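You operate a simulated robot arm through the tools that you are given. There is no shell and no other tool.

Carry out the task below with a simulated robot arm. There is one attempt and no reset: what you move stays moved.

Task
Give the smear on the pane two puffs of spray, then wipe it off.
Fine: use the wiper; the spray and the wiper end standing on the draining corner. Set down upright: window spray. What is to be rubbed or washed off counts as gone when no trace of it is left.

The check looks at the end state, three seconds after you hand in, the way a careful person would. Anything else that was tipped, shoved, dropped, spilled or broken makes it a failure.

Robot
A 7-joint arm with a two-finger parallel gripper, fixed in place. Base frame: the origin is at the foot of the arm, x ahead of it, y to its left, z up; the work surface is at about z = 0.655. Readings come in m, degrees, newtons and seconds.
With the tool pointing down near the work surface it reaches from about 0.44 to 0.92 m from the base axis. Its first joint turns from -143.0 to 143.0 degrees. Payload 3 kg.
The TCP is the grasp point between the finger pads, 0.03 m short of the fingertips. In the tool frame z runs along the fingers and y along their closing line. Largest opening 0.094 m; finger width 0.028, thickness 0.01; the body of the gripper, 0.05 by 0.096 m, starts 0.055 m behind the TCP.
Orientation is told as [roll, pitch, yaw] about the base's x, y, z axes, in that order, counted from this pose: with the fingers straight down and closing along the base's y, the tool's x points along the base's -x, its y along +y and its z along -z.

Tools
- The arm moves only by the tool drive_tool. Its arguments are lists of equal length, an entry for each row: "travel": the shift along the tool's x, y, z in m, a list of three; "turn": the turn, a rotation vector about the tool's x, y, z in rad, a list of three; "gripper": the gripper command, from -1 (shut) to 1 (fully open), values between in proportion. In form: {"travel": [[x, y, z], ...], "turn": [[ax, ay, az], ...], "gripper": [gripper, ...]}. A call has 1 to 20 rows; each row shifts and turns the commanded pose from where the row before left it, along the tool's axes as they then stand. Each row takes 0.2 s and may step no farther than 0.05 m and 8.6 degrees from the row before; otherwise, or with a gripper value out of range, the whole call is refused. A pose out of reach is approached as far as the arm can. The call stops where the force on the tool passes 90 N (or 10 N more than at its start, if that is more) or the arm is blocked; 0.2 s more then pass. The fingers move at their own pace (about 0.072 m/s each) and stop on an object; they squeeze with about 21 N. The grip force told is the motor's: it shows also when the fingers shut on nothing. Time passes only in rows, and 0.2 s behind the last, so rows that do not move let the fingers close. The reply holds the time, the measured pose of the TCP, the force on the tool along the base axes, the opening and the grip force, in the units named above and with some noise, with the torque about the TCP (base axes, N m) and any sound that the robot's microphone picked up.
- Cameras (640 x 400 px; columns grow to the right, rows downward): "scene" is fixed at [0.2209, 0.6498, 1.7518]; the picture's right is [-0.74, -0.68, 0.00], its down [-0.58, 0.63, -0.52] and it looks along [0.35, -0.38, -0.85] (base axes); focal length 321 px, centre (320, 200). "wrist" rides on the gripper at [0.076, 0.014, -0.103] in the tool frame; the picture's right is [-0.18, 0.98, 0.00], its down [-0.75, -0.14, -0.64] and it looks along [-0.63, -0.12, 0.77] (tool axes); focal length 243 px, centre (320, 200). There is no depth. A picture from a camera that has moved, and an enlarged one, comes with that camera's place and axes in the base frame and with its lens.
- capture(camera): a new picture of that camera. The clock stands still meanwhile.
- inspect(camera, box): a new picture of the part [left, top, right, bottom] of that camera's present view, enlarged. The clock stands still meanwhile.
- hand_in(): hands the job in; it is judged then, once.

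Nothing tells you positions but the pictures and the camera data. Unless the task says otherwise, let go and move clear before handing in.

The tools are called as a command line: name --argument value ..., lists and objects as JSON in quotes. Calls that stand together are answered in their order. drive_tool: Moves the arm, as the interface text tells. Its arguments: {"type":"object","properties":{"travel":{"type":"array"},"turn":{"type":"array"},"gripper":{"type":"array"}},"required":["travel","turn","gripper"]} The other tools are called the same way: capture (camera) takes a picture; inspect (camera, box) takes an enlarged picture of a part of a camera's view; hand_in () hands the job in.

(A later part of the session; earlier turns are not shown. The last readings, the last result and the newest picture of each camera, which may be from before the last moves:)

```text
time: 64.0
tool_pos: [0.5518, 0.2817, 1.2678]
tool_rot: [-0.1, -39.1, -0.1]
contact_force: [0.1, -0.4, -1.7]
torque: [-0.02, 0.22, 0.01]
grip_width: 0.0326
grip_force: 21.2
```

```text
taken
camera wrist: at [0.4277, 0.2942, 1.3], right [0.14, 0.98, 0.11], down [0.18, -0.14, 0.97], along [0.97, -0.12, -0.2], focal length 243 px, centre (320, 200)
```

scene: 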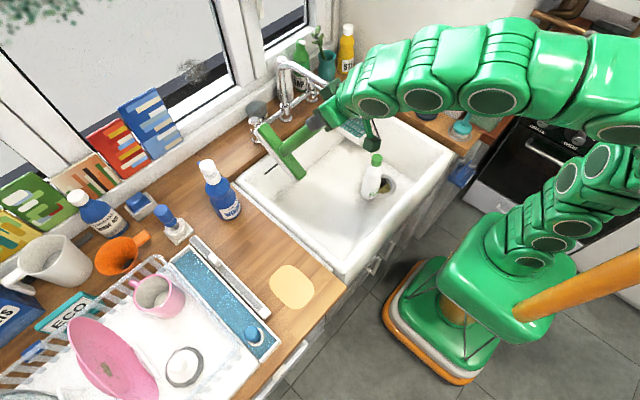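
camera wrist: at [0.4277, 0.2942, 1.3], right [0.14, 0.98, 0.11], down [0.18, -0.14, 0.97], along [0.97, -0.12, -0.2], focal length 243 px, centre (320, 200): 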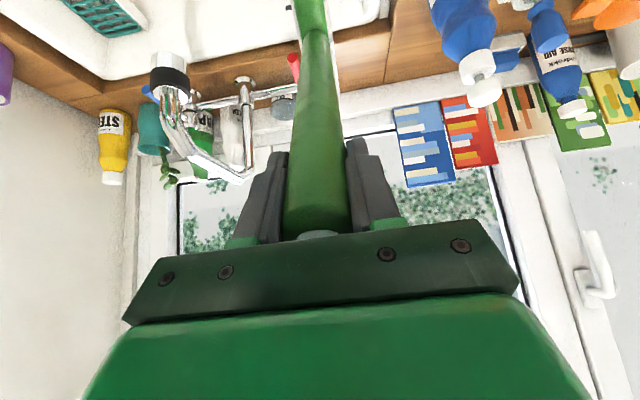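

drive_tool --travel '[[0, 0, 0.01], [0, 0, 0.01], [0, 0, 0.015], [0, 0, 0.02], [0, 0, 0.02], [0, 0, 0.01], [0, 0, 0], [0, 0, 0]]' --turn '[[0, -0.14, 0], [0, -0.14, 0], [0, -0.14, 0], [0, -0.14, 0], [0, -0.14, 0], [0, -0.14, 0], [0, -0.048, 0], [0, 0, 0]]' --gripper '[-1, -1, -1, -1, -1, -1, -1, -1]'

capture --camera "scene"

capture --camera "wrist"

```text
time: 65.0
tool_pos: [0.585, 0.2893, 1.2163]
tool_rot: [29.7, -51.3, -25.7]
contact_force: [-0.7, 0.2, -2.0]
torque: [-0.09, 0.32, -0.03]
grip_width: 0.0327
grip_force: 20.7
stopped in row 4: the arm was blocked; the commanded pose is now the measured one
```

```text
taken
```

scene: 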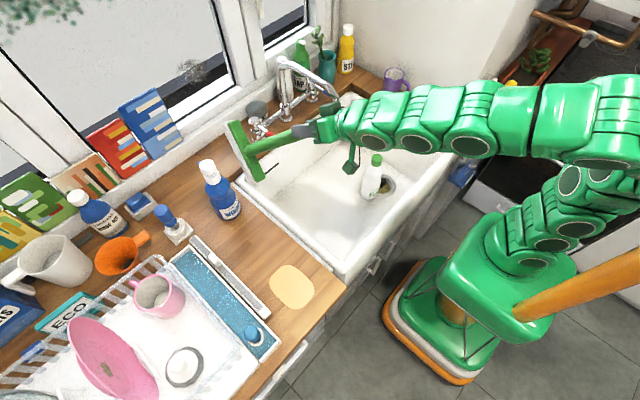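

```text
taken
camera wrist: at [0.459, 0.3071, 1.2174], right [0.13, 0.88, 0.45], down [-0.11, -0.44, 0.89], along [0.98, -0.17, 0.04], focal length 243 px, centre (320, 200)
```

wrist: 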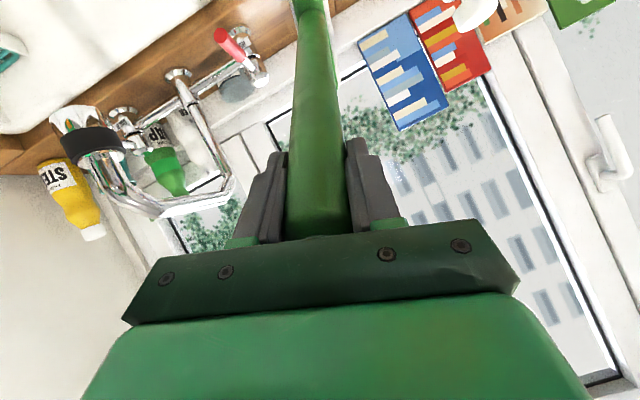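

The arm hit a joint limit there and the tool rolled. I'll straighten the tool while moving forward and up to a reachable spot.

drive_tool --travel '[[-0.0337, 0.002, 0.017], [-0.0337, 0.002, 0.017], [-0.0337, 0.002, 0.017], [0, 0, 0], [0, 0, 0]]' --turn '[[0.0523, 0.0027, -0.092], [0.0523, 0.0027, -0.092], [0.0523, 0.0027, -0.092], [0, 0, 0], [0, 0, 0]]' --gripper '[-1, -1, -1, -1, -1]'

capture --camera "scene"

capture --camera "wrist"

```text
time: 66.2
tool_pos: [0.684, 0.2806, 1.2754]
tool_rot: [-1.0, -55.5, 0.6]
contact_force: [-0.2, 0.0, -2.0]
torque: [-0.05, 0.31, -0.03]
grip_width: 0.0329
grip_force: 21.4
```

```text
taken
```

scene: 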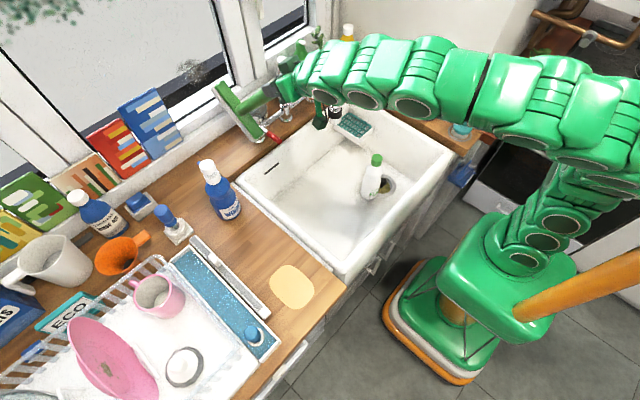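

```text
taken
camera wrist: at [0.5564, 0.2941, 1.2715], right [0.11, 0.98, 0.14], down [-0.1, -0.13, 0.99], along [0.99, -0.12, 0.09], focal length 243 px, centre (320, 200)
```

wrist: 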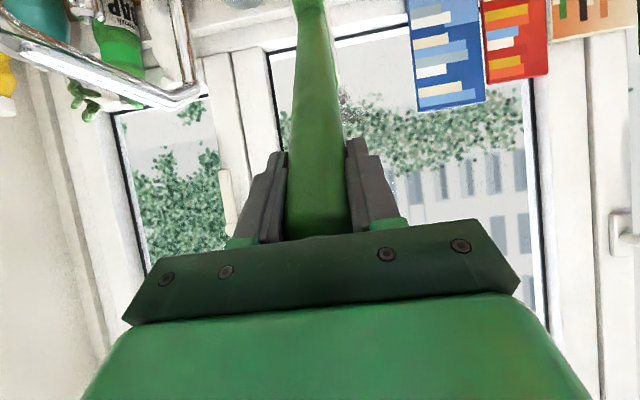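

drive_tool --travel '[[0, 0, -0.005], [0, 0, -0.005], [0.005, 0, 0], [0.01, 0, 0], [0.01, 0, 0], [0, 0, 0]]' --turn '[[0, -0.12, 0], [0, -0.12, 0], [0, -0.12, 0], [0, -0.12, 0], [0, -0.12, 0], [0, 0, 0]]' --gripper '[-1, -1, -1, -1, -1, -1]'

capture --camera "scene"

capture --camera "wrist"

```text
time: 67.5
tool_pos: [0.6692, 0.2826, 1.2563]
tool_rot: [-97.6, -89.4, 97.7]
contact_force: [-0.8, 1.1, -2.1]
torque: [0.01, 0.41, 0.02]
grip_width: 0.033
grip_force: 21.5
```

```text
taken
```

scene: 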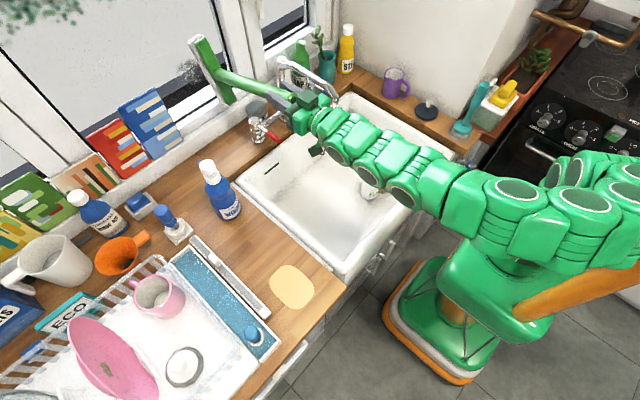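

```text
taken
camera wrist: at [0.567, 0.2957, 1.1803], right [0.0, 0.98, 0.18], down [-0.64, -0.13, 0.75], along [0.77, -0.11, 0.63], focal length 243 px, centre (320, 200)
```

wrist: 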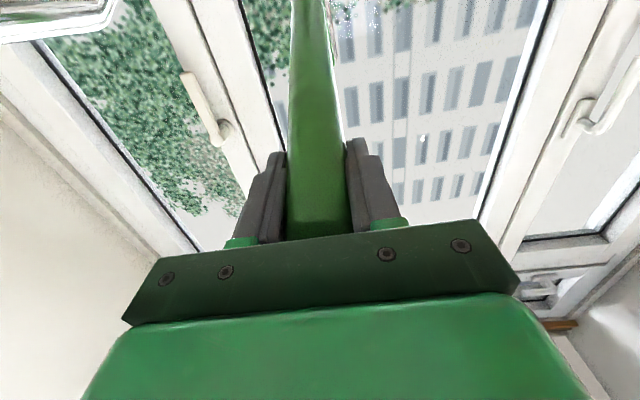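

The wiper is now horizontal and facing the pane. I'll lower to the smear's height and check the alignment.

drive_tool --travel '[[0.034, 0, 0], [0.034, 0, 0], [0.034, 0, 0], [0.03, 0, 0], [0, 0, 0]]' --turn '[[0, 0, 0], [0, 0, 0], [0, 0, 0], [0, 0, 0], [0, 0, 0]]' --gripper '[-1, -1, -1, -1, -1]'

inspect --camera "scene" --box '[130, 20, 330, 145]'

capture --camera "wrist"

```text
time: 68.8
tool_pos: [0.6699, 0.2807, 1.1211]
tool_rot: [-80.5, -89.5, 80.3]
contact_force: [0.6, 0.3, -1.8]
torque: [-0.01, 0.39, -0.01]
grip_width: 0.0331
grip_force: 20.7
```

```text
3.20 times, centred on (230, 82) of scene
camera zoom: at [0.2209, 0.6498, 1.7518], right [-0.74, -0.68, 0.0], down [-0.58, 0.63, -0.52], along [0.35, -0.38, -0.85], focal length 1026 px, centre (608, 576)
```

zoom: 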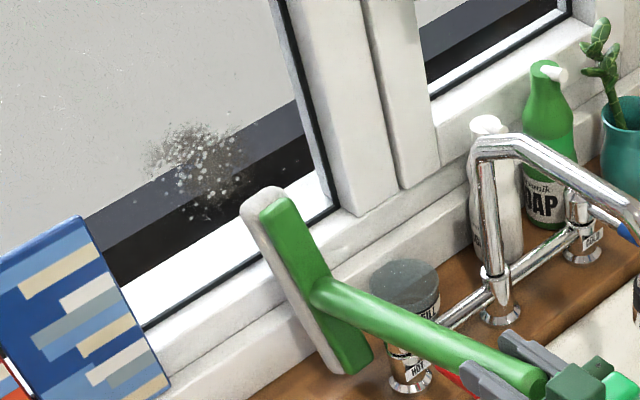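

```text
taken
camera wrist: at [0.5663, 0.2938, 1.0459], right [0.0, 0.98, 0.18], down [-0.64, -0.13, 0.76], along [0.77, -0.11, 0.63], focal length 243 px, centre (320, 200)
```

wrist: 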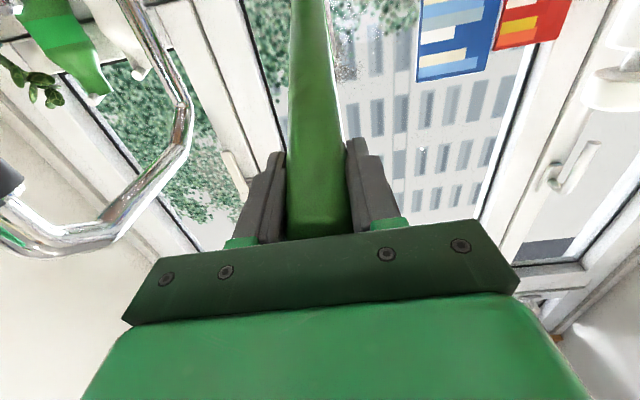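

The handle has sagged roughly 16° in the grip. I'll check whether it's still slipping by waiting a moment.

drive_tool --travel '[[0, 0, 0], [0, 0, 0], [0, 0, 0], [0, 0, 0], [0, 0, 0], [0, 0, 0]]' --turn '[[0, 0, 0], [0, 0, 0], [0, 0, 0], [0, 0, 0], [0, 0, 0], [0, 0, 0]]' --gripper '[-1, -1, -1, -1, -1, -1]'

inspect --camera "scene" --box '[130, 20, 330, 145]'

```text
time: 70.2
tool_pos: [0.6688, 0.2801, 1.1221]
tool_rot: [-76.8, -89.5, 76.7]
contact_force: [0.4, -0.4, -2.1]
torque: [0.01, 0.41, -0.03]
grip_width: 0.0329
grip_force: 20.5
```

```text
3.20 times, centred on (230, 82) of scene
camera zoom: at [0.2209, 0.6498, 1.7518], right [-0.74, -0.68, 0.0], down [-0.58, 0.63, -0.52], along [0.35, -0.38, -0.85], focal length 1026 px, centre (608, 576)
```

zoom: 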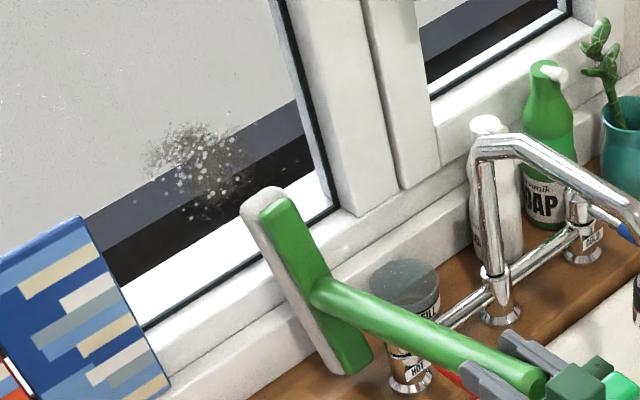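

It's holding steady at about 15° of droop. I'll pitch the tool up by 15° to make the pad parallel to the pane.

drive_tool --travel '[[0, 0, 0], [0, 0, 0], [0, 0, 0]]' --turn '[[0, -0.13, 0], [0, -0.13, 0], [0, 0, 0]]' --gripper '[-1, -1, -1]'

inspect --camera "scene" --box '[130, 20, 330, 145]'

capture --camera "scene"

```text
time: 71.0
tool_pos: [0.6716, 0.2807, 1.1232]
tool_rot: [-177.9, -75.1, 178.0]
contact_force: [0.5, 0.9, -2.3]
torque: [-0.01, 0.45, 0.01]
grip_width: 0.0334
grip_force: 20.9
```

```text
3.20 times, centred on (230, 82) of scene
camera zoom: at [0.2209, 0.6498, 1.7518], right [-0.74, -0.68, 0.0], down [-0.58, 0.63, -0.52], along [0.35, -0.38, -0.85], focal length 1026 px, centre (608, 576)
```

zoom: 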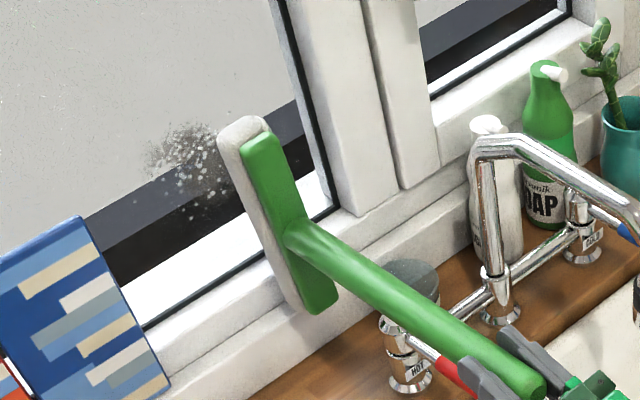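

```text
taken
```

scene: 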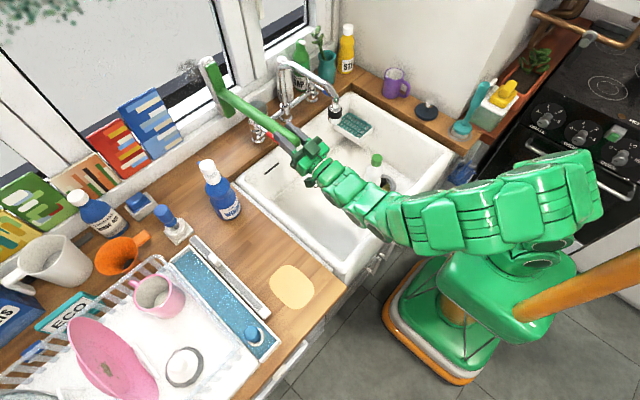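

Still about 4–5° nose-down, so I'll add a bit more pitch, shift to the right side of the smear (y≈0.205), and approach the glass.

drive_tool --travel '[[0, 0, 0], [0, -0.04, 0], [0, -0.036, 0], [0.0098, 0, 0.0284], [0, 0, 0]]' --turn '[[0, -0.07, 0], [0, 0, 0], [0, 0, 0], [0, 0, 0], [0, 0, 0]]' --gripper '[-1, -1, -1, -1, -1]'

inspect --camera "scene" --box '[150, 10, 310, 110]'

capture --camera "wrist"

```text
time: 72.2
tool_pos: [0.6989, 0.206, 1.1211]
tool_rot: [-178.2, -71.1, 178.3]
contact_force: [-14.3, 0.4, 3.2]
torque: [-0.12, 0.51, -0.5]
grip_width: 0.034
grip_force: 20.8
```

```text
4.00 times, centred on (230, 60) of scene
camera zoom: at [0.2209, 0.6498, 1.7518], right [-0.74, -0.68, 0.0], down [-0.58, 0.63, -0.52], along [0.35, -0.38, -0.85], focal length 1283 px, centre (680, 760)
```

zoom: 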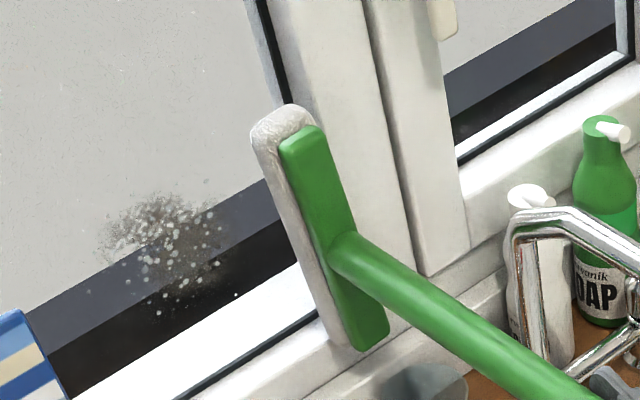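

```text
taken
camera wrist: at [0.6266, 0.2188, 1.0169], right [-0.06, 0.98, 0.17], down [-0.85, -0.14, 0.51], along [0.52, -0.11, 0.85], focal length 243 px, centre (320, 200)
```

wrist: 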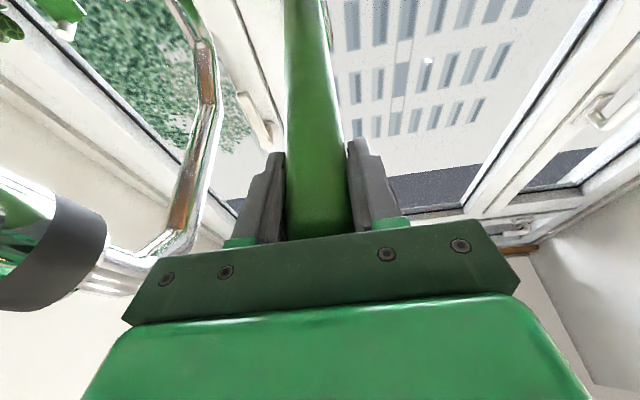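

Contact already, with a torque that points to the pad's right edge touching the window frame. I'll back off, then move left of the frame.

drive_tool --travel '[[-0.0065, 0, -0.0189], [0, 0.025, 0], [0, 0, 0]]' --turn '[[0, 0, 0], [0, 0, 0], [0, 0, 0]]' --gripper '[-1, -1, -1]'

inspect --camera "scene" --box '[150, 10, 310, 110]'

```text
time: 73.0
tool_pos: [0.6792, 0.2318, 1.1225]
tool_rot: [-178.4, -71.2, 178.4]
contact_force: [-0.6, -0.4, -2.8]
torque: [0.0, 0.44, -0.01]
grip_width: 0.0336
grip_force: 21.7
```

```text
4.00 times, centred on (230, 60) of scene
camera zoom: at [0.2209, 0.6498, 1.7518], right [-0.74, -0.68, 0.0], down [-0.58, 0.63, -0.52], along [0.35, -0.38, -0.85], focal length 1283 px, centre (680, 760)
```

zoom: 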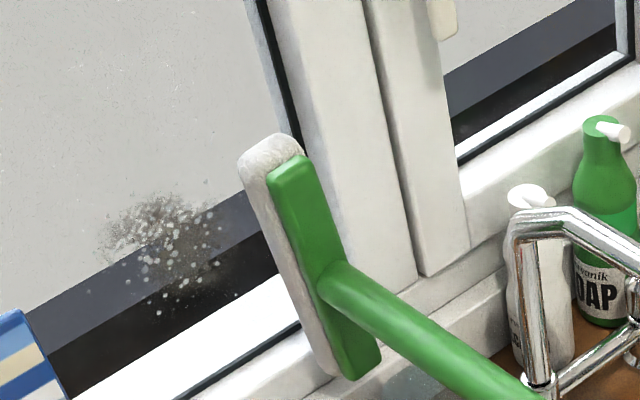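

I'll trim the pitch slightly and move forward in small steps until the pad touches the glass.

drive_tool --travel '[[0, 0, 0], [0.0077, 0, 0.0185], [0.0038, 0, 0.0092], [0.0019, 0, 0.0046], [0, 0, 0]]' --turn '[[0, -0.06, 0], [0, 0, 0], [0, 0, 0], [0, 0, 0], [0, 0, 0]]' --gripper '[-1, -1, -1, -1, -1]'

inspect --camera "scene" --box '[150, 10, 310, 110]'

```text
time: 74.2
tool_pos: [0.7158, 0.2294, 1.1224]
tool_rot: [-178.7, -67.7, 178.7]
contact_force: [-0.4, -0.7, -1.8]
torque: [0.02, 0.43, 0.0]
grip_width: 0.0337
grip_force: 21.0
```

```text
4.00 times, centred on (230, 60) of scene
camera zoom: at [0.2209, 0.6498, 1.7518], right [-0.74, -0.68, 0.0], down [-0.58, 0.63, -0.52], along [0.35, -0.38, -0.85], focal length 1283 px, centre (680, 760)
```

zoom: 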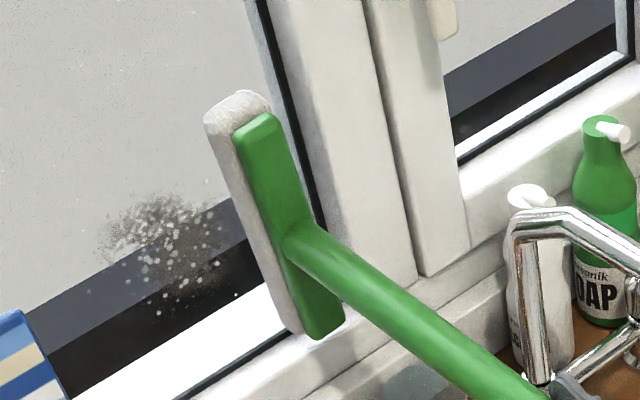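

drive_tool --travel '[[0.0019, 0, 0.0046], [0.0019, 0, 0.0046], [0.0019, 0, 0.0046], [0, 0, 0]]' --turn '[[0, 0, 0], [0, 0, 0], [0, 0, 0], [0, 0, 0]]' --gripper '[-1, -1, -1, -1]'

```text
time: 75.2
tool_pos: [0.7304, 0.2296, 1.1226]
tool_rot: [-178.6, -67.7, 178.7]
contact_force: [-21.4, -0.7, 4.2]
torque: [0.0, 0.41, -0.08]
grip_width: 0.0346
grip_force: 21.4
```

drive_tool --travel '[[-0.0011, 0, -0.0028], [0, 0, 0]]' --turn '[[0, 0, 0], [0, 0, 0]]' --gripper '[-1, -1]'

inspect --camera "scene" --box '[150, 10, 310, 110]'

capture --camera "wrist"

```text
time: 75.8
tool_pos: [0.727, 0.2301, 1.1234]
tool_rot: [-178.6, -67.8, 178.6]
contact_force: [-0.7, 0.2, -2.4]
torque: [0.01, 0.39, 0.02]
grip_width: 0.0345
grip_force: 21.4
```

```text
4.00 times, centred on (230, 60) of scene
camera zoom: at [0.2209, 0.6498, 1.7518], right [-0.74, -0.68, 0.0], down [-0.58, 0.63, -0.52], along [0.35, -0.38, -0.85], focal length 1283 px, centre (680, 760)
```

zoom: 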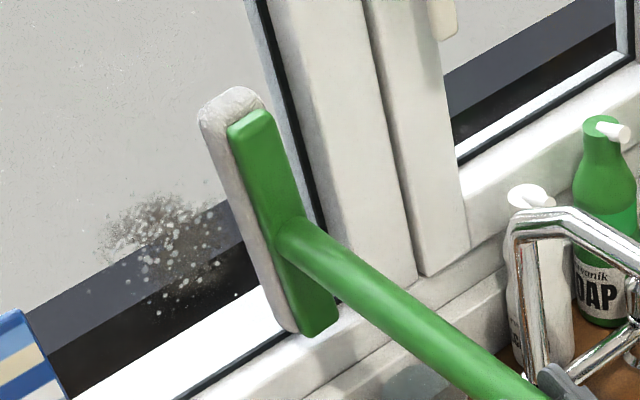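

```text
taken
camera wrist: at [0.661, 0.2423, 1.0132], right [-0.07, 0.98, 0.16], down [-0.88, -0.14, 0.46], along [0.47, -0.11, 0.87], focal length 243 px, centre (320, 200)
```

wrist: 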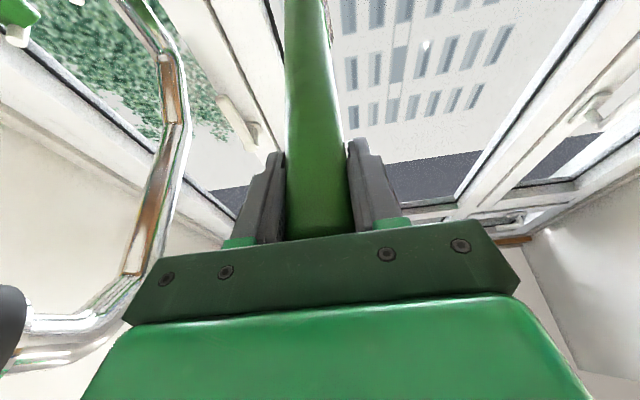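

Contact is flush (no extra pitch torque). I'll press lightly and sweep across to the left.

drive_tool --travel '[[0.0006, 0, 0.0014], [0, 0, 0]]' --turn '[[0, 0, 0], [0, 0, 0]]' --gripper '[-1, -1]'

```text
time: 76.3
tool_pos: [0.7292, 0.2296, 1.124]
tool_rot: [-178.7, -67.7, 178.8]
contact_force: [-0.6, -0.2, -2.6]
torque: [0.0, 0.48, -0.01]
grip_width: 0.0347
grip_force: 21.1
```

drive_tool --travel '[[0.0006, 0, 0.0014], [0, 0, 0]]' --turn '[[0, 0, 0], [0, 0, 0]]' --gripper '[-1, -1]'

```text
time: 77.0
tool_pos: [0.7296, 0.2291, 1.1233]
tool_rot: [-178.7, -67.7, 178.7]
contact_force: [-26.1, -0.8, 5.0]
torque: [-0.01, 0.63, 0.02]
grip_width: 0.0344
grip_force: 20.7
```

drive_tool --travel '[[-0.0003, 0, -0.0007], [0, 0.004, 0], [0, 0.004, 0], [0, 0, 0]]' --turn '[[0, 0, 0], [0, 0, 0], [0, 0, 0], [0, 0, 0]]' --gripper '[-1, -1, -1, -1]'

inspect --camera "scene" --box '[150, 10, 310, 110]'

```text
time: 78.0
tool_pos: [0.7315, 0.237, 1.123]
tool_rot: [-178.5, -67.7, 178.5]
contact_force: [-0.3, -0.7, -1.9]
torque: [0.03, 0.45, 0.0]
grip_width: 0.0345
grip_force: 21.3
```

```text
4.00 times, centred on (230, 60) of scene
camera zoom: at [0.2209, 0.6498, 1.7518], right [-0.74, -0.68, 0.0], down [-0.58, 0.63, -0.52], along [0.35, -0.38, -0.85], focal length 1283 px, centre (680, 760)
```

zoom: 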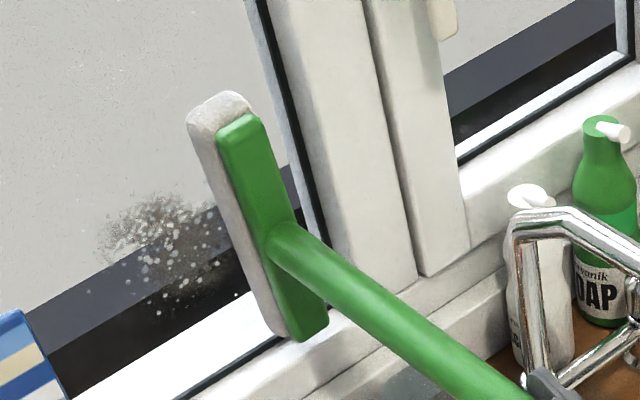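

The earlier contact was probably the frame's bevel. I'll move a little further left and step forward onto the glass.

drive_tool --travel '[[0, 0.006, 0], [0, 0.006, 0], [0.0015, 0, 0.0037], [0.0015, 0, 0.0037], [0, 0, 0]]' --turn '[[0, 0, 0], [0, 0, 0], [0, 0, 0], [0, 0, 0], [0, 0, 0]]' --gripper '[-1, -1, -1, -1, -1]'

inspect --camera "scene" --box '[150, 10, 310, 110]'

```text
time: 79.2
tool_pos: [0.7367, 0.2487, 1.1231]
tool_rot: [-178.6, -67.8, 178.6]
contact_force: [-10.9, -0.7, 2.1]
torque: [0.06, 0.42, 0.1]
grip_width: 0.0355
grip_force: 20.7
```

```text
4.00 times, centred on (230, 60) of scene
camera zoom: at [0.2209, 0.6498, 1.7518], right [-0.74, -0.68, 0.0], down [-0.58, 0.63, -0.52], along [0.35, -0.38, -0.85], focal length 1283 px, centre (680, 760)
```

zoom: 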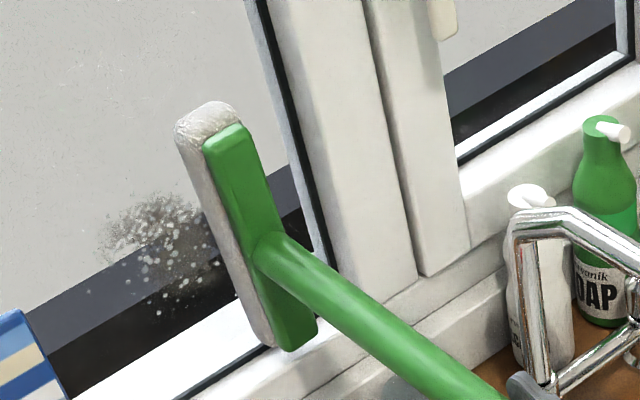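

drive_tool --travel '[[0, 0.008, 0], [0, 0.008, 0], [0, 0.008, 0], [0, 0.008, 0], [0, 0.008, 0]]' --turn '[[0, 0, 0], [0, 0, 0], [0, 0, 0], [0, 0, 0], [0, 0, 0]]' --gripper '[-1, -1, -1, -1, -1]'

inspect --camera "scene" --box '[150, 10, 310, 110]'

```text
time: 80.3
tool_pos: [0.7369, 0.2902, 1.1224]
tool_rot: [-178.6, -67.8, 178.6]
contact_force: [-0.2, -0.1, -1.6]
torque: [0.03, 0.41, 0.0]
grip_width: 0.0356
grip_force: 21.4
```

```text
4.00 times, centred on (230, 60) of scene
camera zoom: at [0.2209, 0.6498, 1.7518], right [-0.74, -0.68, 0.0], down [-0.58, 0.63, -0.52], along [0.35, -0.38, -0.85], focal length 1283 px, centre (680, 760)
```

zoom: 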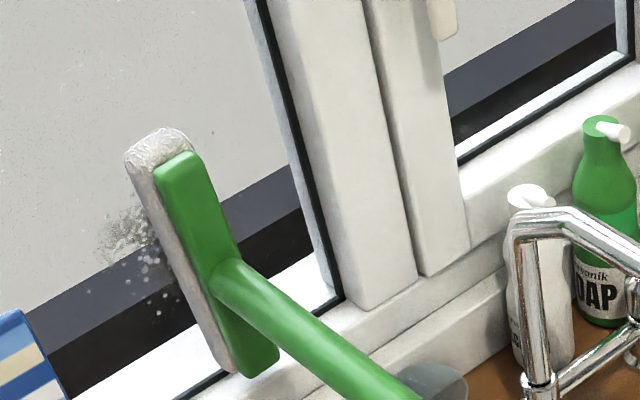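

drive_tool --travel '[[0.0011, 0, 0.0028], [0.0011, 0, 0.0028], [0, 0, 0]]' --turn '[[0, 0, 0], [0, 0, 0], [0, 0, 0]]' --gripper '[-1, -1, -1]'

```text
time: 81.2
tool_pos: [0.744, 0.2899, 1.1229]
tool_rot: [-178.7, -67.7, 178.6]
contact_force: [-10.2, 1.1, 1.1]
torque: [0.11, 0.42, 0.21]
grip_width: 0.0358
grip_force: 21.2
```

The handle slides slightly in the grip under load, which acts as a soft limit. I'll sweep left with a slight forward bias and check.

drive_tool --travel '[[0.0003, 0.008, 0.0007], [0.0003, 0.008, 0.0007], [0.0003, 0.008, 0.0007], [0.0003, 0.008, 0.0007], [0.0003, 0.008, 0.0007], [0.0003, 0.008, 0.0007], [0.0003, 0.008, 0.0007], [0.0003, 0.008, 0.0007], [0.0003, 0.008, 0.0007]]' --turn '[[0, 0, 0], [0, 0, 0], [0, 0, 0], [0, 0, 0], [0, 0, 0], [0, 0, 0], [0, 0, 0], [0, 0, 0], [0, 0, 0]]' --gripper '[-1, -1, -1, -1, -1, -1, -1, -1, -1]'

inspect --camera "scene" --box '[130, 10, 290, 110]'

```text
time: 82.5
tool_pos: [0.746, 0.3322, 1.1233]
tool_rot: [-177.8, -67.9, 178.1]
contact_force: [-42.4, -3.9, -3.3]
torque: [-0.23, 0.06, -1.74]
grip_width: 0.0418
grip_force: 20.7
stopped in row 6: the force on the tool passed its limit at 94 N (the readings are from after the stop); the commanded pose is now the measured one
```

```text
4.00 times, centred on (210, 60) of scene
camera zoom: at [0.2209, 0.6498, 1.7518], right [-0.74, -0.68, 0.0], down [-0.58, 0.63, -0.52], along [0.35, -0.38, -0.85], focal length 1283 px, centre (760, 760)
```

zoom: 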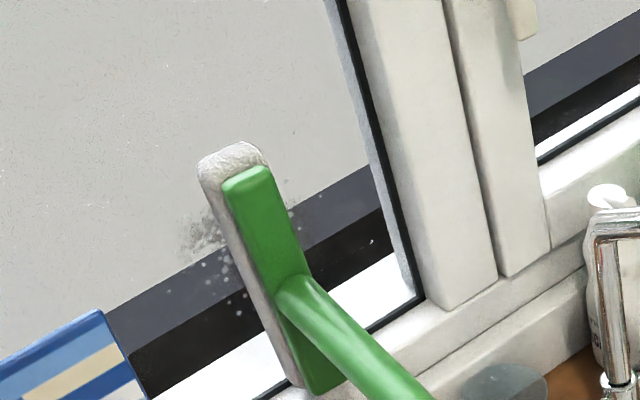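

Wiping works: the glass right of the pad is clean. The pressure built up too much, though, so I'll relieve it by backing off a little.

drive_tool --travel '[[-0.0015, 0, -0.0037], [-0.0015, 0, -0.0037], [0, 0, 0]]' --turn '[[0, 0, 0], [0, 0, 0], [0, 0, 0]]' --gripper '[-1, -1, -1]'

inspect --camera "scene" --box '[130, 10, 330, 150]'

capture --camera "wrist"

```text
time: 83.2
tool_pos: [0.7407, 0.3322, 1.1224]
tool_rot: [-178.1, -67.9, 178.5]
contact_force: [-0.4, 0.7, -2.3]
torque: [-0.04, 0.38, 0.0]
grip_width: 0.0358
grip_force: 20.6
```

```text
2.86 times, centred on (230, 80) of scene
camera zoom: at [0.2209, 0.6498, 1.7518], right [-0.74, -0.68, 0.0], down [-0.58, 0.63, -0.52], along [0.35, -0.38, -0.85], focal length 916 px, centre (577, 543)
```

zoom: 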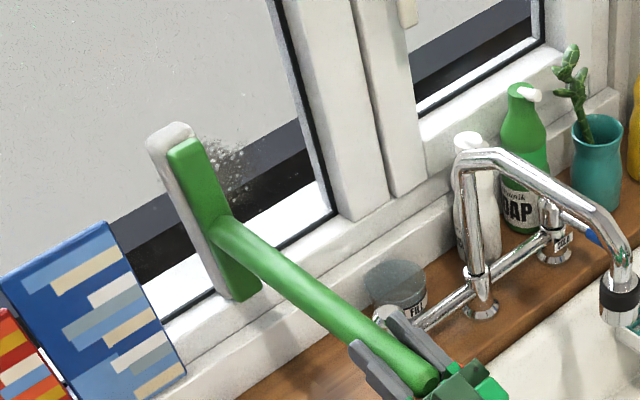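

```text
taken
camera wrist: at [0.6731, 0.3452, 1.0127], right [-0.07, 0.98, 0.16], down [-0.88, -0.14, 0.46], along [0.47, -0.11, 0.87], focal length 243 px, centre (320, 200)
```

wrist: 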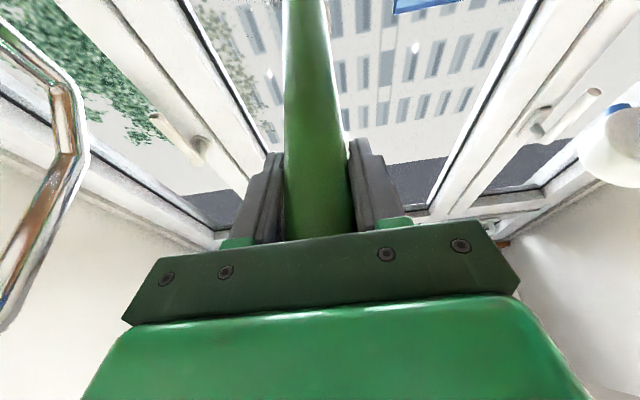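

inspect --camera "scene" --box '[150, 40, 240, 100]'

```text
6.67 times, centred on (195, 70) of scene
camera zoom: at [0.2209, 0.6498, 1.7518], right [-0.74, -0.68, 0.0], down [-0.58, 0.63, -0.52], along [0.35, -0.38, -0.85], focal length 2138 px, centre (1153, 1067)
```

zoom: 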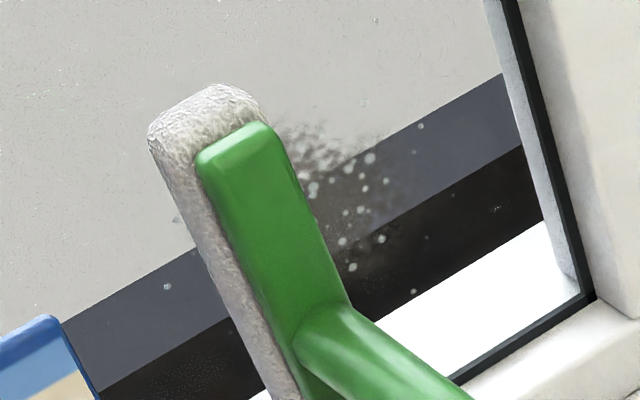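

drive_tool --travel '[[-0.011, 0, -0.0278], [0, 0.03, 0], [0, 0.03, 0], [0, 0, 0]]' --turn '[[0, 0, 0], [0, 0, 0], [0, 0, 0], [0, 0, 0]]' --gripper '[-1, -1, -1, -1]'

inspect --camera "scene" --box '[150, 40, 240, 100]'

inspect --camera "scene" --box '[110, 20, 310, 150]'

```text
time: 84.2
tool_pos: [0.7098, 0.3927, 1.1193]
tool_rot: [-178.3, -67.9, 178.3]
contact_force: [0.0, -0.5, -1.8]
torque: [0.0, 0.41, 0.02]
grip_width: 0.0359
grip_force: 21.1
```

```text
6.67 times, centred on (195, 70) of scene
camera zoom: at [0.2209, 0.6498, 1.7518], right [-0.74, -0.68, 0.0], down [-0.58, 0.63, -0.52], along [0.35, -0.38, -0.85], focal length 2138 px, centre (1153, 1067)
```

zoom: 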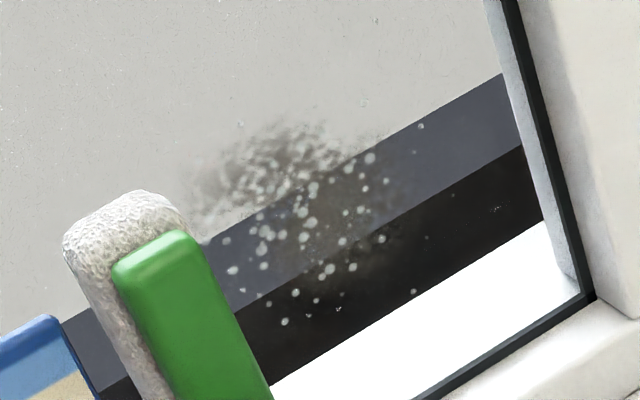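

```text
3.08 times, centred on (210, 85) of scene
camera zoom: at [0.2209, 0.6498, 1.7518], right [-0.74, -0.68, 0.0], down [-0.58, 0.63, -0.52], along [0.35, -0.38, -0.85], focal length 987 px, centre (658, 554)
```

zoom: 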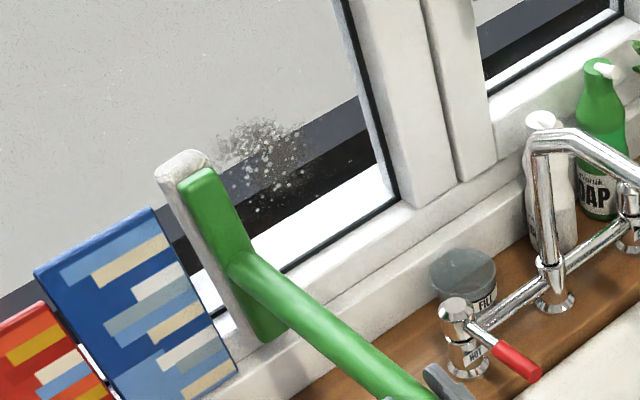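

The forces show the pad's lower end has been catching the window's bottom rail (contact about 10 cm below the tool axis), so the glass was never wiped. I'll back off, raise the wiper about 4 cm, and recheck the tilt.

drive_tool --travel '[[-0.0038, -0.03, -0.0092], [-0.0185, -0.03, 0.0076], [-0.0185, -0.04, 0.0076], [0, 0, 0]]' --turn '[[0, 0, 0], [0, 0, 0], [0, 0, 0], [0, 0, 0]]' --gripper '[-1, -1, -1, -1]'

inspect --camera "scene" --box '[150, 10, 310, 110]'

capture --camera "wrist"

```text
time: 85.2
tool_pos: [0.6987, 0.2946, 1.1597]
tool_rot: [-178.2, -67.9, 178.2]
contact_force: [-0.7, 0.1, -2.5]
torque: [0.0, 0.4, 0.02]
grip_width: 0.0358
grip_force: 20.7
```

```text
4.00 times, centred on (230, 60) of scene
camera zoom: at [0.2209, 0.6498, 1.7518], right [-0.74, -0.68, 0.0], down [-0.58, 0.63, -0.52], along [0.35, -0.38, -0.85], focal length 1283 px, centre (680, 760)
```

zoom: 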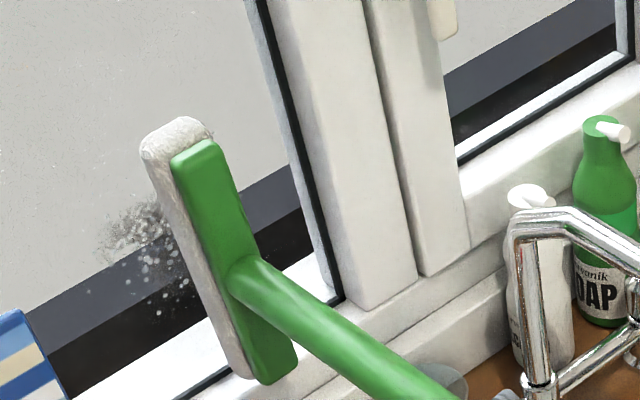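

```text
taken
camera wrist: at [0.6324, 0.3065, 1.0507], right [-0.07, 0.98, 0.16], down [-0.88, -0.14, 0.46], along [0.47, -0.11, 0.87], focal length 243 px, centre (320, 200)
```

wrist: 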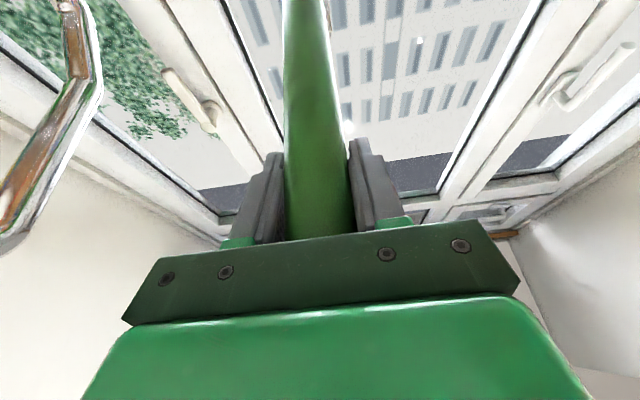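

The pad is now vertical and spans z≈1.06–1.245. I'll go to the right side of the smear and advance onto the glass.

drive_tool --travel '[[0, -0.03, 0], [0, -0.025, 0], [0.0113, 0, 0.0278], [0.0056, 0, 0.0139], [0, 0, 0]]' --turn '[[0, 0, 0], [0, 0, 0], [0, 0, 0], [0, 0, 0], [0, 0, 0]]' --gripper '[-1, -1, -1, -1, -1]'

inspect --camera "scene" --box '[150, 10, 310, 110]'

```text
time: 86.5
tool_pos: [0.7445, 0.2364, 1.1604]
tool_rot: [-178.2, -67.9, 178.3]
contact_force: [-17.0, -1.9, -7.6]
torque: [0.02, 0.63, -0.08]
grip_width: 0.0361
grip_force: 20.9
```

```text
4.00 times, centred on (230, 60) of scene
camera zoom: at [0.2209, 0.6498, 1.7518], right [-0.74, -0.68, 0.0], down [-0.58, 0.63, -0.52], along [0.35, -0.38, -0.85], focal length 1283 px, centre (680, 760)
```

zoom: 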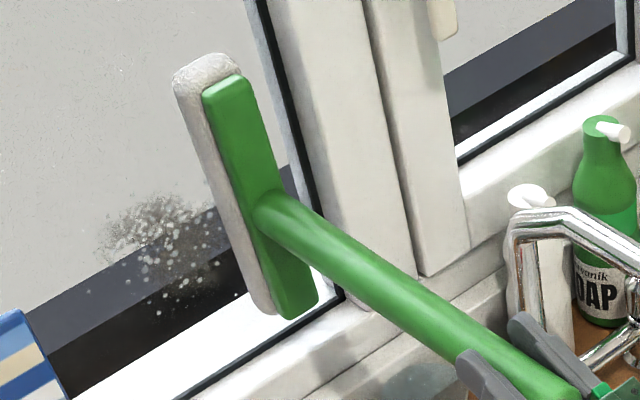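

The pad is now against the glass, nearly flush. I'll sweep left in small chunks, watching the force.

drive_tool --travel '[[0, 0.006, 0], [0, 0.006, 0], [0, 0.006, 0], [0, 0.006, 0]]' --turn '[[0, 0, 0], [0, 0, 0], [0, 0, 0], [0, 0, 0]]' --gripper '[-1, -1, -1, -1]'

inspect --camera "scene" --box '[150, 10, 310, 110]'

```text
time: 87.5
tool_pos: [0.7451, 0.2616, 1.1617]
tool_rot: [-178.1, -67.9, 178.3]
contact_force: [0.3, 0.2, -1.7]
torque: [-0.05, 0.39, -0.02]
grip_width: 0.0357
grip_force: 20.8
```

```text
4.00 times, centred on (230, 60) of scene
camera zoom: at [0.2209, 0.6498, 1.7518], right [-0.74, -0.68, 0.0], down [-0.58, 0.63, -0.52], along [0.35, -0.38, -0.85], focal length 1283 px, centre (680, 760)
```

zoom: 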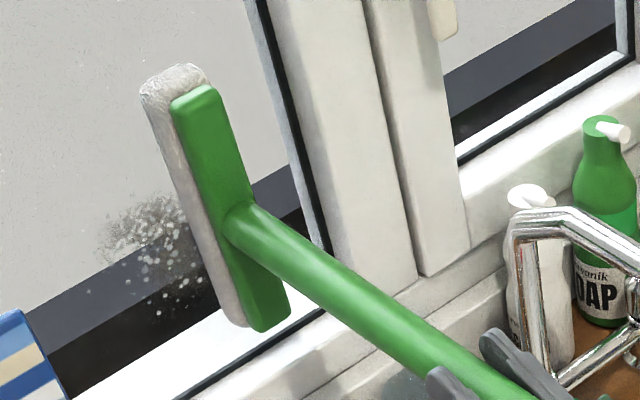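

drive_tool --travel '[[0.0011, 0, 0.0028], [0, 0, 0]]' --turn '[[0, 0, 0], [0, 0, 0]]' --gripper '[-1, -1]'

```text
time: 88.0
tool_pos: [0.7468, 0.2615, 1.1612]
tool_rot: [-177.9, -67.9, 178.2]
contact_force: [-75.9, -4.4, -11.5]
torque: [0.05, 1.21, -0.33]
grip_width: 0.0359
grip_force: 21.5
```

drive_tool --travel '[[-0.0009, 0, -0.0023], [0, 0, 0]]' --turn '[[0, 0, 0], [0, 0, 0]]' --gripper '[-1, -1]'

```text
time: 88.7
tool_pos: [0.7464, 0.2599, 1.1623]
tool_rot: [-178.2, -67.8, 178.4]
contact_force: [-4.1, -0.6, -1.7]
torque: [-0.02, 0.29, -0.01]
grip_width: 0.0357
grip_force: 21.1
```

Light contact of about 4 N. Sweeping left gently.

drive_tool --travel '[[0.0001, 0.005, 0.0002], [0.0001, 0.005, 0.0002], [0.0001, 0.005, 0.0002]]' --turn '[[0, 0, 0], [0, 0, 0], [0, 0, 0]]' --gripper '[-1, -1, -1]'

inspect --camera "scene" --box '[150, 10, 310, 110]'

```text
time: 89.5
tool_pos: [0.7447, 0.2776, 1.1615]
tool_rot: [-178.0, -67.9, 178.3]
contact_force: [-26.1, -6.5, -3.4]
torque: [0.17, 0.23, -1.37]
grip_width: 0.0366
grip_force: 21.3
```

```text
4.00 times, centred on (230, 60) of scene
camera zoom: at [0.2209, 0.6498, 1.7518], right [-0.74, -0.68, 0.0], down [-0.58, 0.63, -0.52], along [0.35, -0.38, -0.85], focal length 1283 px, centre (680, 760)
```

zoom: 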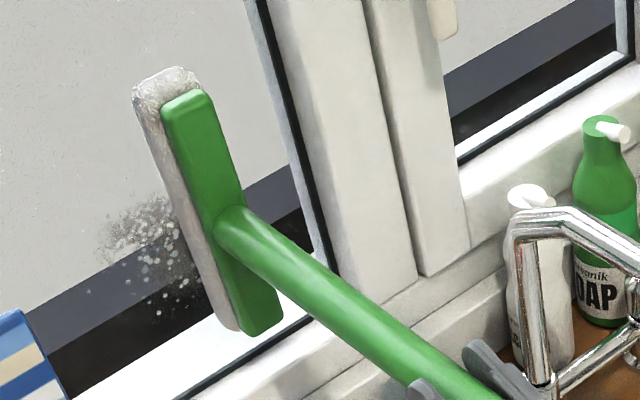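

drive_tool --travel '[[0.0, 0.004, 0.0], [0.0, 0.004, 0.0], [-0.0038, 0, -0.0093], [-0.0038, 0.02, -0.0093], [0, 0.04, 0], [0, 0.03, 0], [0, 0, 0]]' --turn '[[0, 0, 0], [0, 0, 0], [0, 0, 0], [0, 0, 0], [0, 0, 0], [0, 0, 0], [0, 0, 0]]' --gripper '[-1, -1, -1, -1, -1, -1, -1]'

inspect --camera "scene" --box '[150, 40, 240, 100]'

```text
time: 91.0
tool_pos: [0.7259, 0.3749, 1.1586]
tool_rot: [-178.2, -68.0, 178.4]
contact_force: [-0.1, 0.2, -2.2]
torque: [-0.01, 0.39, -0.04]
grip_width: 0.0359
grip_force: 21.2
```

```text
6.67 times, centred on (195, 70) of scene
camera zoom: at [0.2209, 0.6498, 1.7518], right [-0.74, -0.68, 0.0], down [-0.58, 0.63, -0.52], along [0.35, -0.38, -0.85], focal length 2138 px, centre (1153, 1067)
```

zoom: 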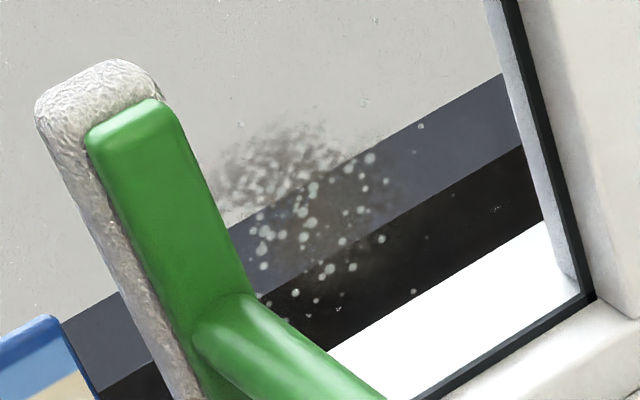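

The smear is fading with the rubbing, so it works. I'll rub more strokes across it with modest pressure.

drive_tool --travel '[[0, -0.03, 0], [0, -0.025, 0], [0.0045, 0, 0.0111], [0.0025, 0, 0.0062], [0, 0, 0]]' --turn '[[0, 0, 0], [0, 0, 0], [0, 0, 0], [0, 0, 0], [0, 0, 0]]' --gripper '[-1, -1, -1, -1, -1]'

```text
time: 92.2
tool_pos: [0.744, 0.3202, 1.1618]
tool_rot: [-178.2, -67.8, 178.3]
contact_force: [-0.1, 0.1, -2.5]
torque: [-0.01, 0.4, 0.02]
grip_width: 0.036
grip_force: 21.0
```

drive_tool --travel '[[0.0008, 0, 0.0019], [0, 0, 0]]' --turn '[[0, 0, 0], [0, 0, 0]]' --gripper '[-1, -1]'

```text
time: 92.8
tool_pos: [0.7449, 0.3212, 1.1608]
tool_rot: [-178.0, -68.0, 178.2]
contact_force: [-35.7, -0.1, -13.5]
torque: [0.06, 0.75, -0.21]
grip_width: 0.0361
grip_force: 21.2
```

The top end is still leading. I'll back off, pitch up slightly, lower about 2 cm to cover the smear's bottom, and re-approach.

drive_tool --travel '[[-0.0034, 0, -0.0083], [0.0203, 0, -0.0083], [0, 0, 0], [0.0025, 0, 0.0062], [0, 0, 0]]' --turn '[[0, 0, 0], [0, -0.04, 0], [0, 0, 0], [0, 0, 0], [0, 0, 0]]' --gripper '[-1, -1, -1, -1, -1]'

inspect --camera "scene" --box '[150, 10, 310, 110]'

```text
time: 94.0
tool_pos: [0.7423, 0.3202, 1.1426]
tool_rot: [-178.3, -65.5, 178.7]
contact_force: [-41.5, 0.3, 8.6]
torque: [0.03, 1.18, -0.05]
grip_width: 0.0361
grip_force: 20.8
```

```text
4.00 times, centred on (230, 60) of scene
camera zoom: at [0.2209, 0.6498, 1.7518], right [-0.74, -0.68, 0.0], down [-0.58, 0.63, -0.52], along [0.35, -0.38, -0.85], focal length 1283 px, centre (680, 760)
```

zoom: 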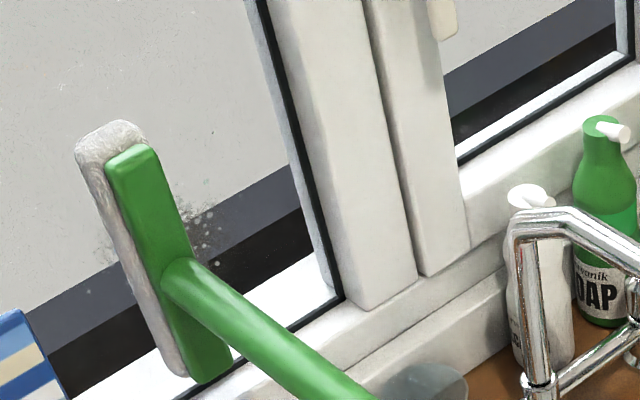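

drive_tool --travel '[[-0.0012, 0, -0.0028], [-0.0093, 0, 0.0037], [0.0008, 0, 0.0019], [0, 0, 0]]' --turn '[[0, 0, 0], [0, 0.018, 0], [0, 0, 0], [0, 0, 0]]' --gripper '[-1, -1, -1, -1]'

```text
time: 95.0
tool_pos: [0.7416, 0.321, 1.1506]
tool_rot: [-178.3, -66.6, 178.4]
contact_force: [-0.3, -0.6, -2.0]
torque: [0.03, 0.41, -0.02]
grip_width: 0.0358
grip_force: 21.2
```

drive_tool --travel '[[0.0006, 0, 0.0014], [0.0006, 0, 0.0014], [0, 0, 0]]' --turn '[[0, 0, 0], [0, 0, 0], [0, 0, 0]]' --gripper '[-1, -1, -1]'

```text
time: 95.8
tool_pos: [0.7444, 0.3207, 1.1518]
tool_rot: [-178.3, -66.5, 178.5]
contact_force: [-35.3, 1.0, 6.6]
torque: [0.04, 1.44, 0.05]
grip_width: 0.036
grip_force: 20.7
```

The pad self-aligns, but sideways strokes twist it in the grip. Vertical strokes with this upright pad should slide better, so I'll rub up and down here, then at neighbouring positions.

drive_tool --travel '[[-0.0003, 0, -0.0007], [-0.0055, 0, 0.0024], [-0.0055, 0, 0.0024], [-0.0055, 0, 0.0024], [-0.0055, 0, 0.0024], [0.0055, 0, -0.0024], [0.0055, 0, -0.0024], [0.0055, 0, -0.0024], [0.0055, 0, -0.0024]]' --turn '[[0, 0, 0], [0, 0, 0], [0, 0, 0], [0, 0, 0], [0, 0, 0], [0, 0, 0], [0, 0, 0], [0, 0, 0], [0, 0, 0]]' --gripper '[-1, -1, -1, -1, -1, -1, -1, -1, -1]'

inspect --camera "scene" --box '[150, 10, 310, 110]'

```text
time: 97.8
tool_pos: [0.7437, 0.3203, 1.1489]
tool_rot: [-178.4, -66.6, 178.5]
contact_force: [-0.4, -0.4, -2.1]
torque: [-0.01, 0.41, 0.01]
grip_width: 0.036
grip_force: 21.4
```

```text
4.00 times, centred on (230, 60) of scene
camera zoom: at [0.2209, 0.6498, 1.7518], right [-0.74, -0.68, 0.0], down [-0.58, 0.63, -0.52], along [0.35, -0.38, -0.85], focal length 1283 px, centre (680, 760)
```

zoom: 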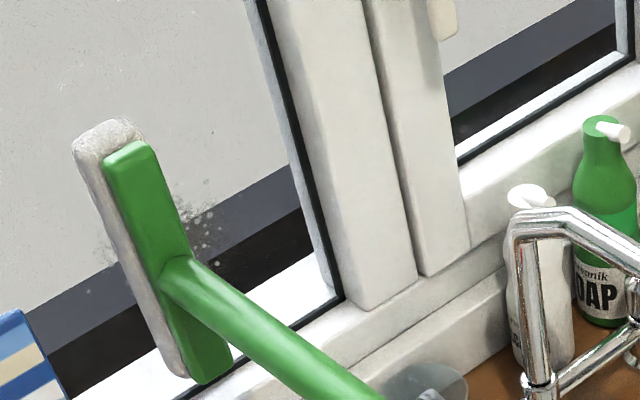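

drive_tool --travel '[[0.0007, 0, 0.0016], [-0.0053, 0, 0.0028], [-0.0053, 0, 0.0028], [-0.0053, 0, 0.0028], [-0.0053, 0, 0.0028]]' --turn '[[0, 0, 0], [0, 0, 0], [0, 0, 0], [0, 0, 0], [0, 0, 0]]' --gripper '[-1, -1, -1, -1, -1]'

```text
time: 98.9
tool_pos: [0.7468, 0.3231, 1.166]
tool_rot: [-177.7, -66.9, 178.1]
contact_force: [-43.1, -4.1, -8.1]
torque: [-0.04, 0.83, -0.76]
grip_width: 0.0362
grip_force: 21.4
stopped in row 5: the force on the tool passed its limit at 96 N (the readings are from after the stop); the commanded pose is now the measured one
```

drive_tool --travel '[[0.0055, 0, -0.0024], [0.0055, 0, -0.0024], [0.0055, 0, -0.0024], [0.0055, 0, -0.0024]]' --turn '[[0, 0, 0], [0, 0, 0], [0, 0, 0], [0, 0, 0]]' --gripper '[-1, -1, -1, -1]'

inspect --camera "scene" --box '[150, 10, 310, 110]'

```text
time: 99.6
tool_pos: [0.7445, 0.3248, 1.1558]
tool_rot: [-177.9, -66.3, 178.6]
contact_force: [-46.2, -0.9, 9.7]
torque: [-0.05, 1.52, 0.08]
grip_width: 0.0366
grip_force: 20.8
stopped in row 3: the force on the tool passed its limit at 94 N (the readings are from after the stop); the commanded pose is now the measured one
```

```text
4.00 times, centred on (230, 60) of scene
camera zoom: at [0.2209, 0.6498, 1.7518], right [-0.74, -0.68, 0.0], down [-0.58, 0.63, -0.52], along [0.35, -0.38, -0.85], focal length 1283 px, centre (680, 760)
```

zoom: 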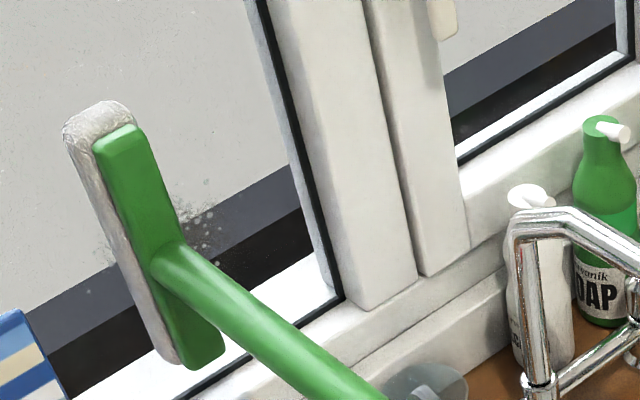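

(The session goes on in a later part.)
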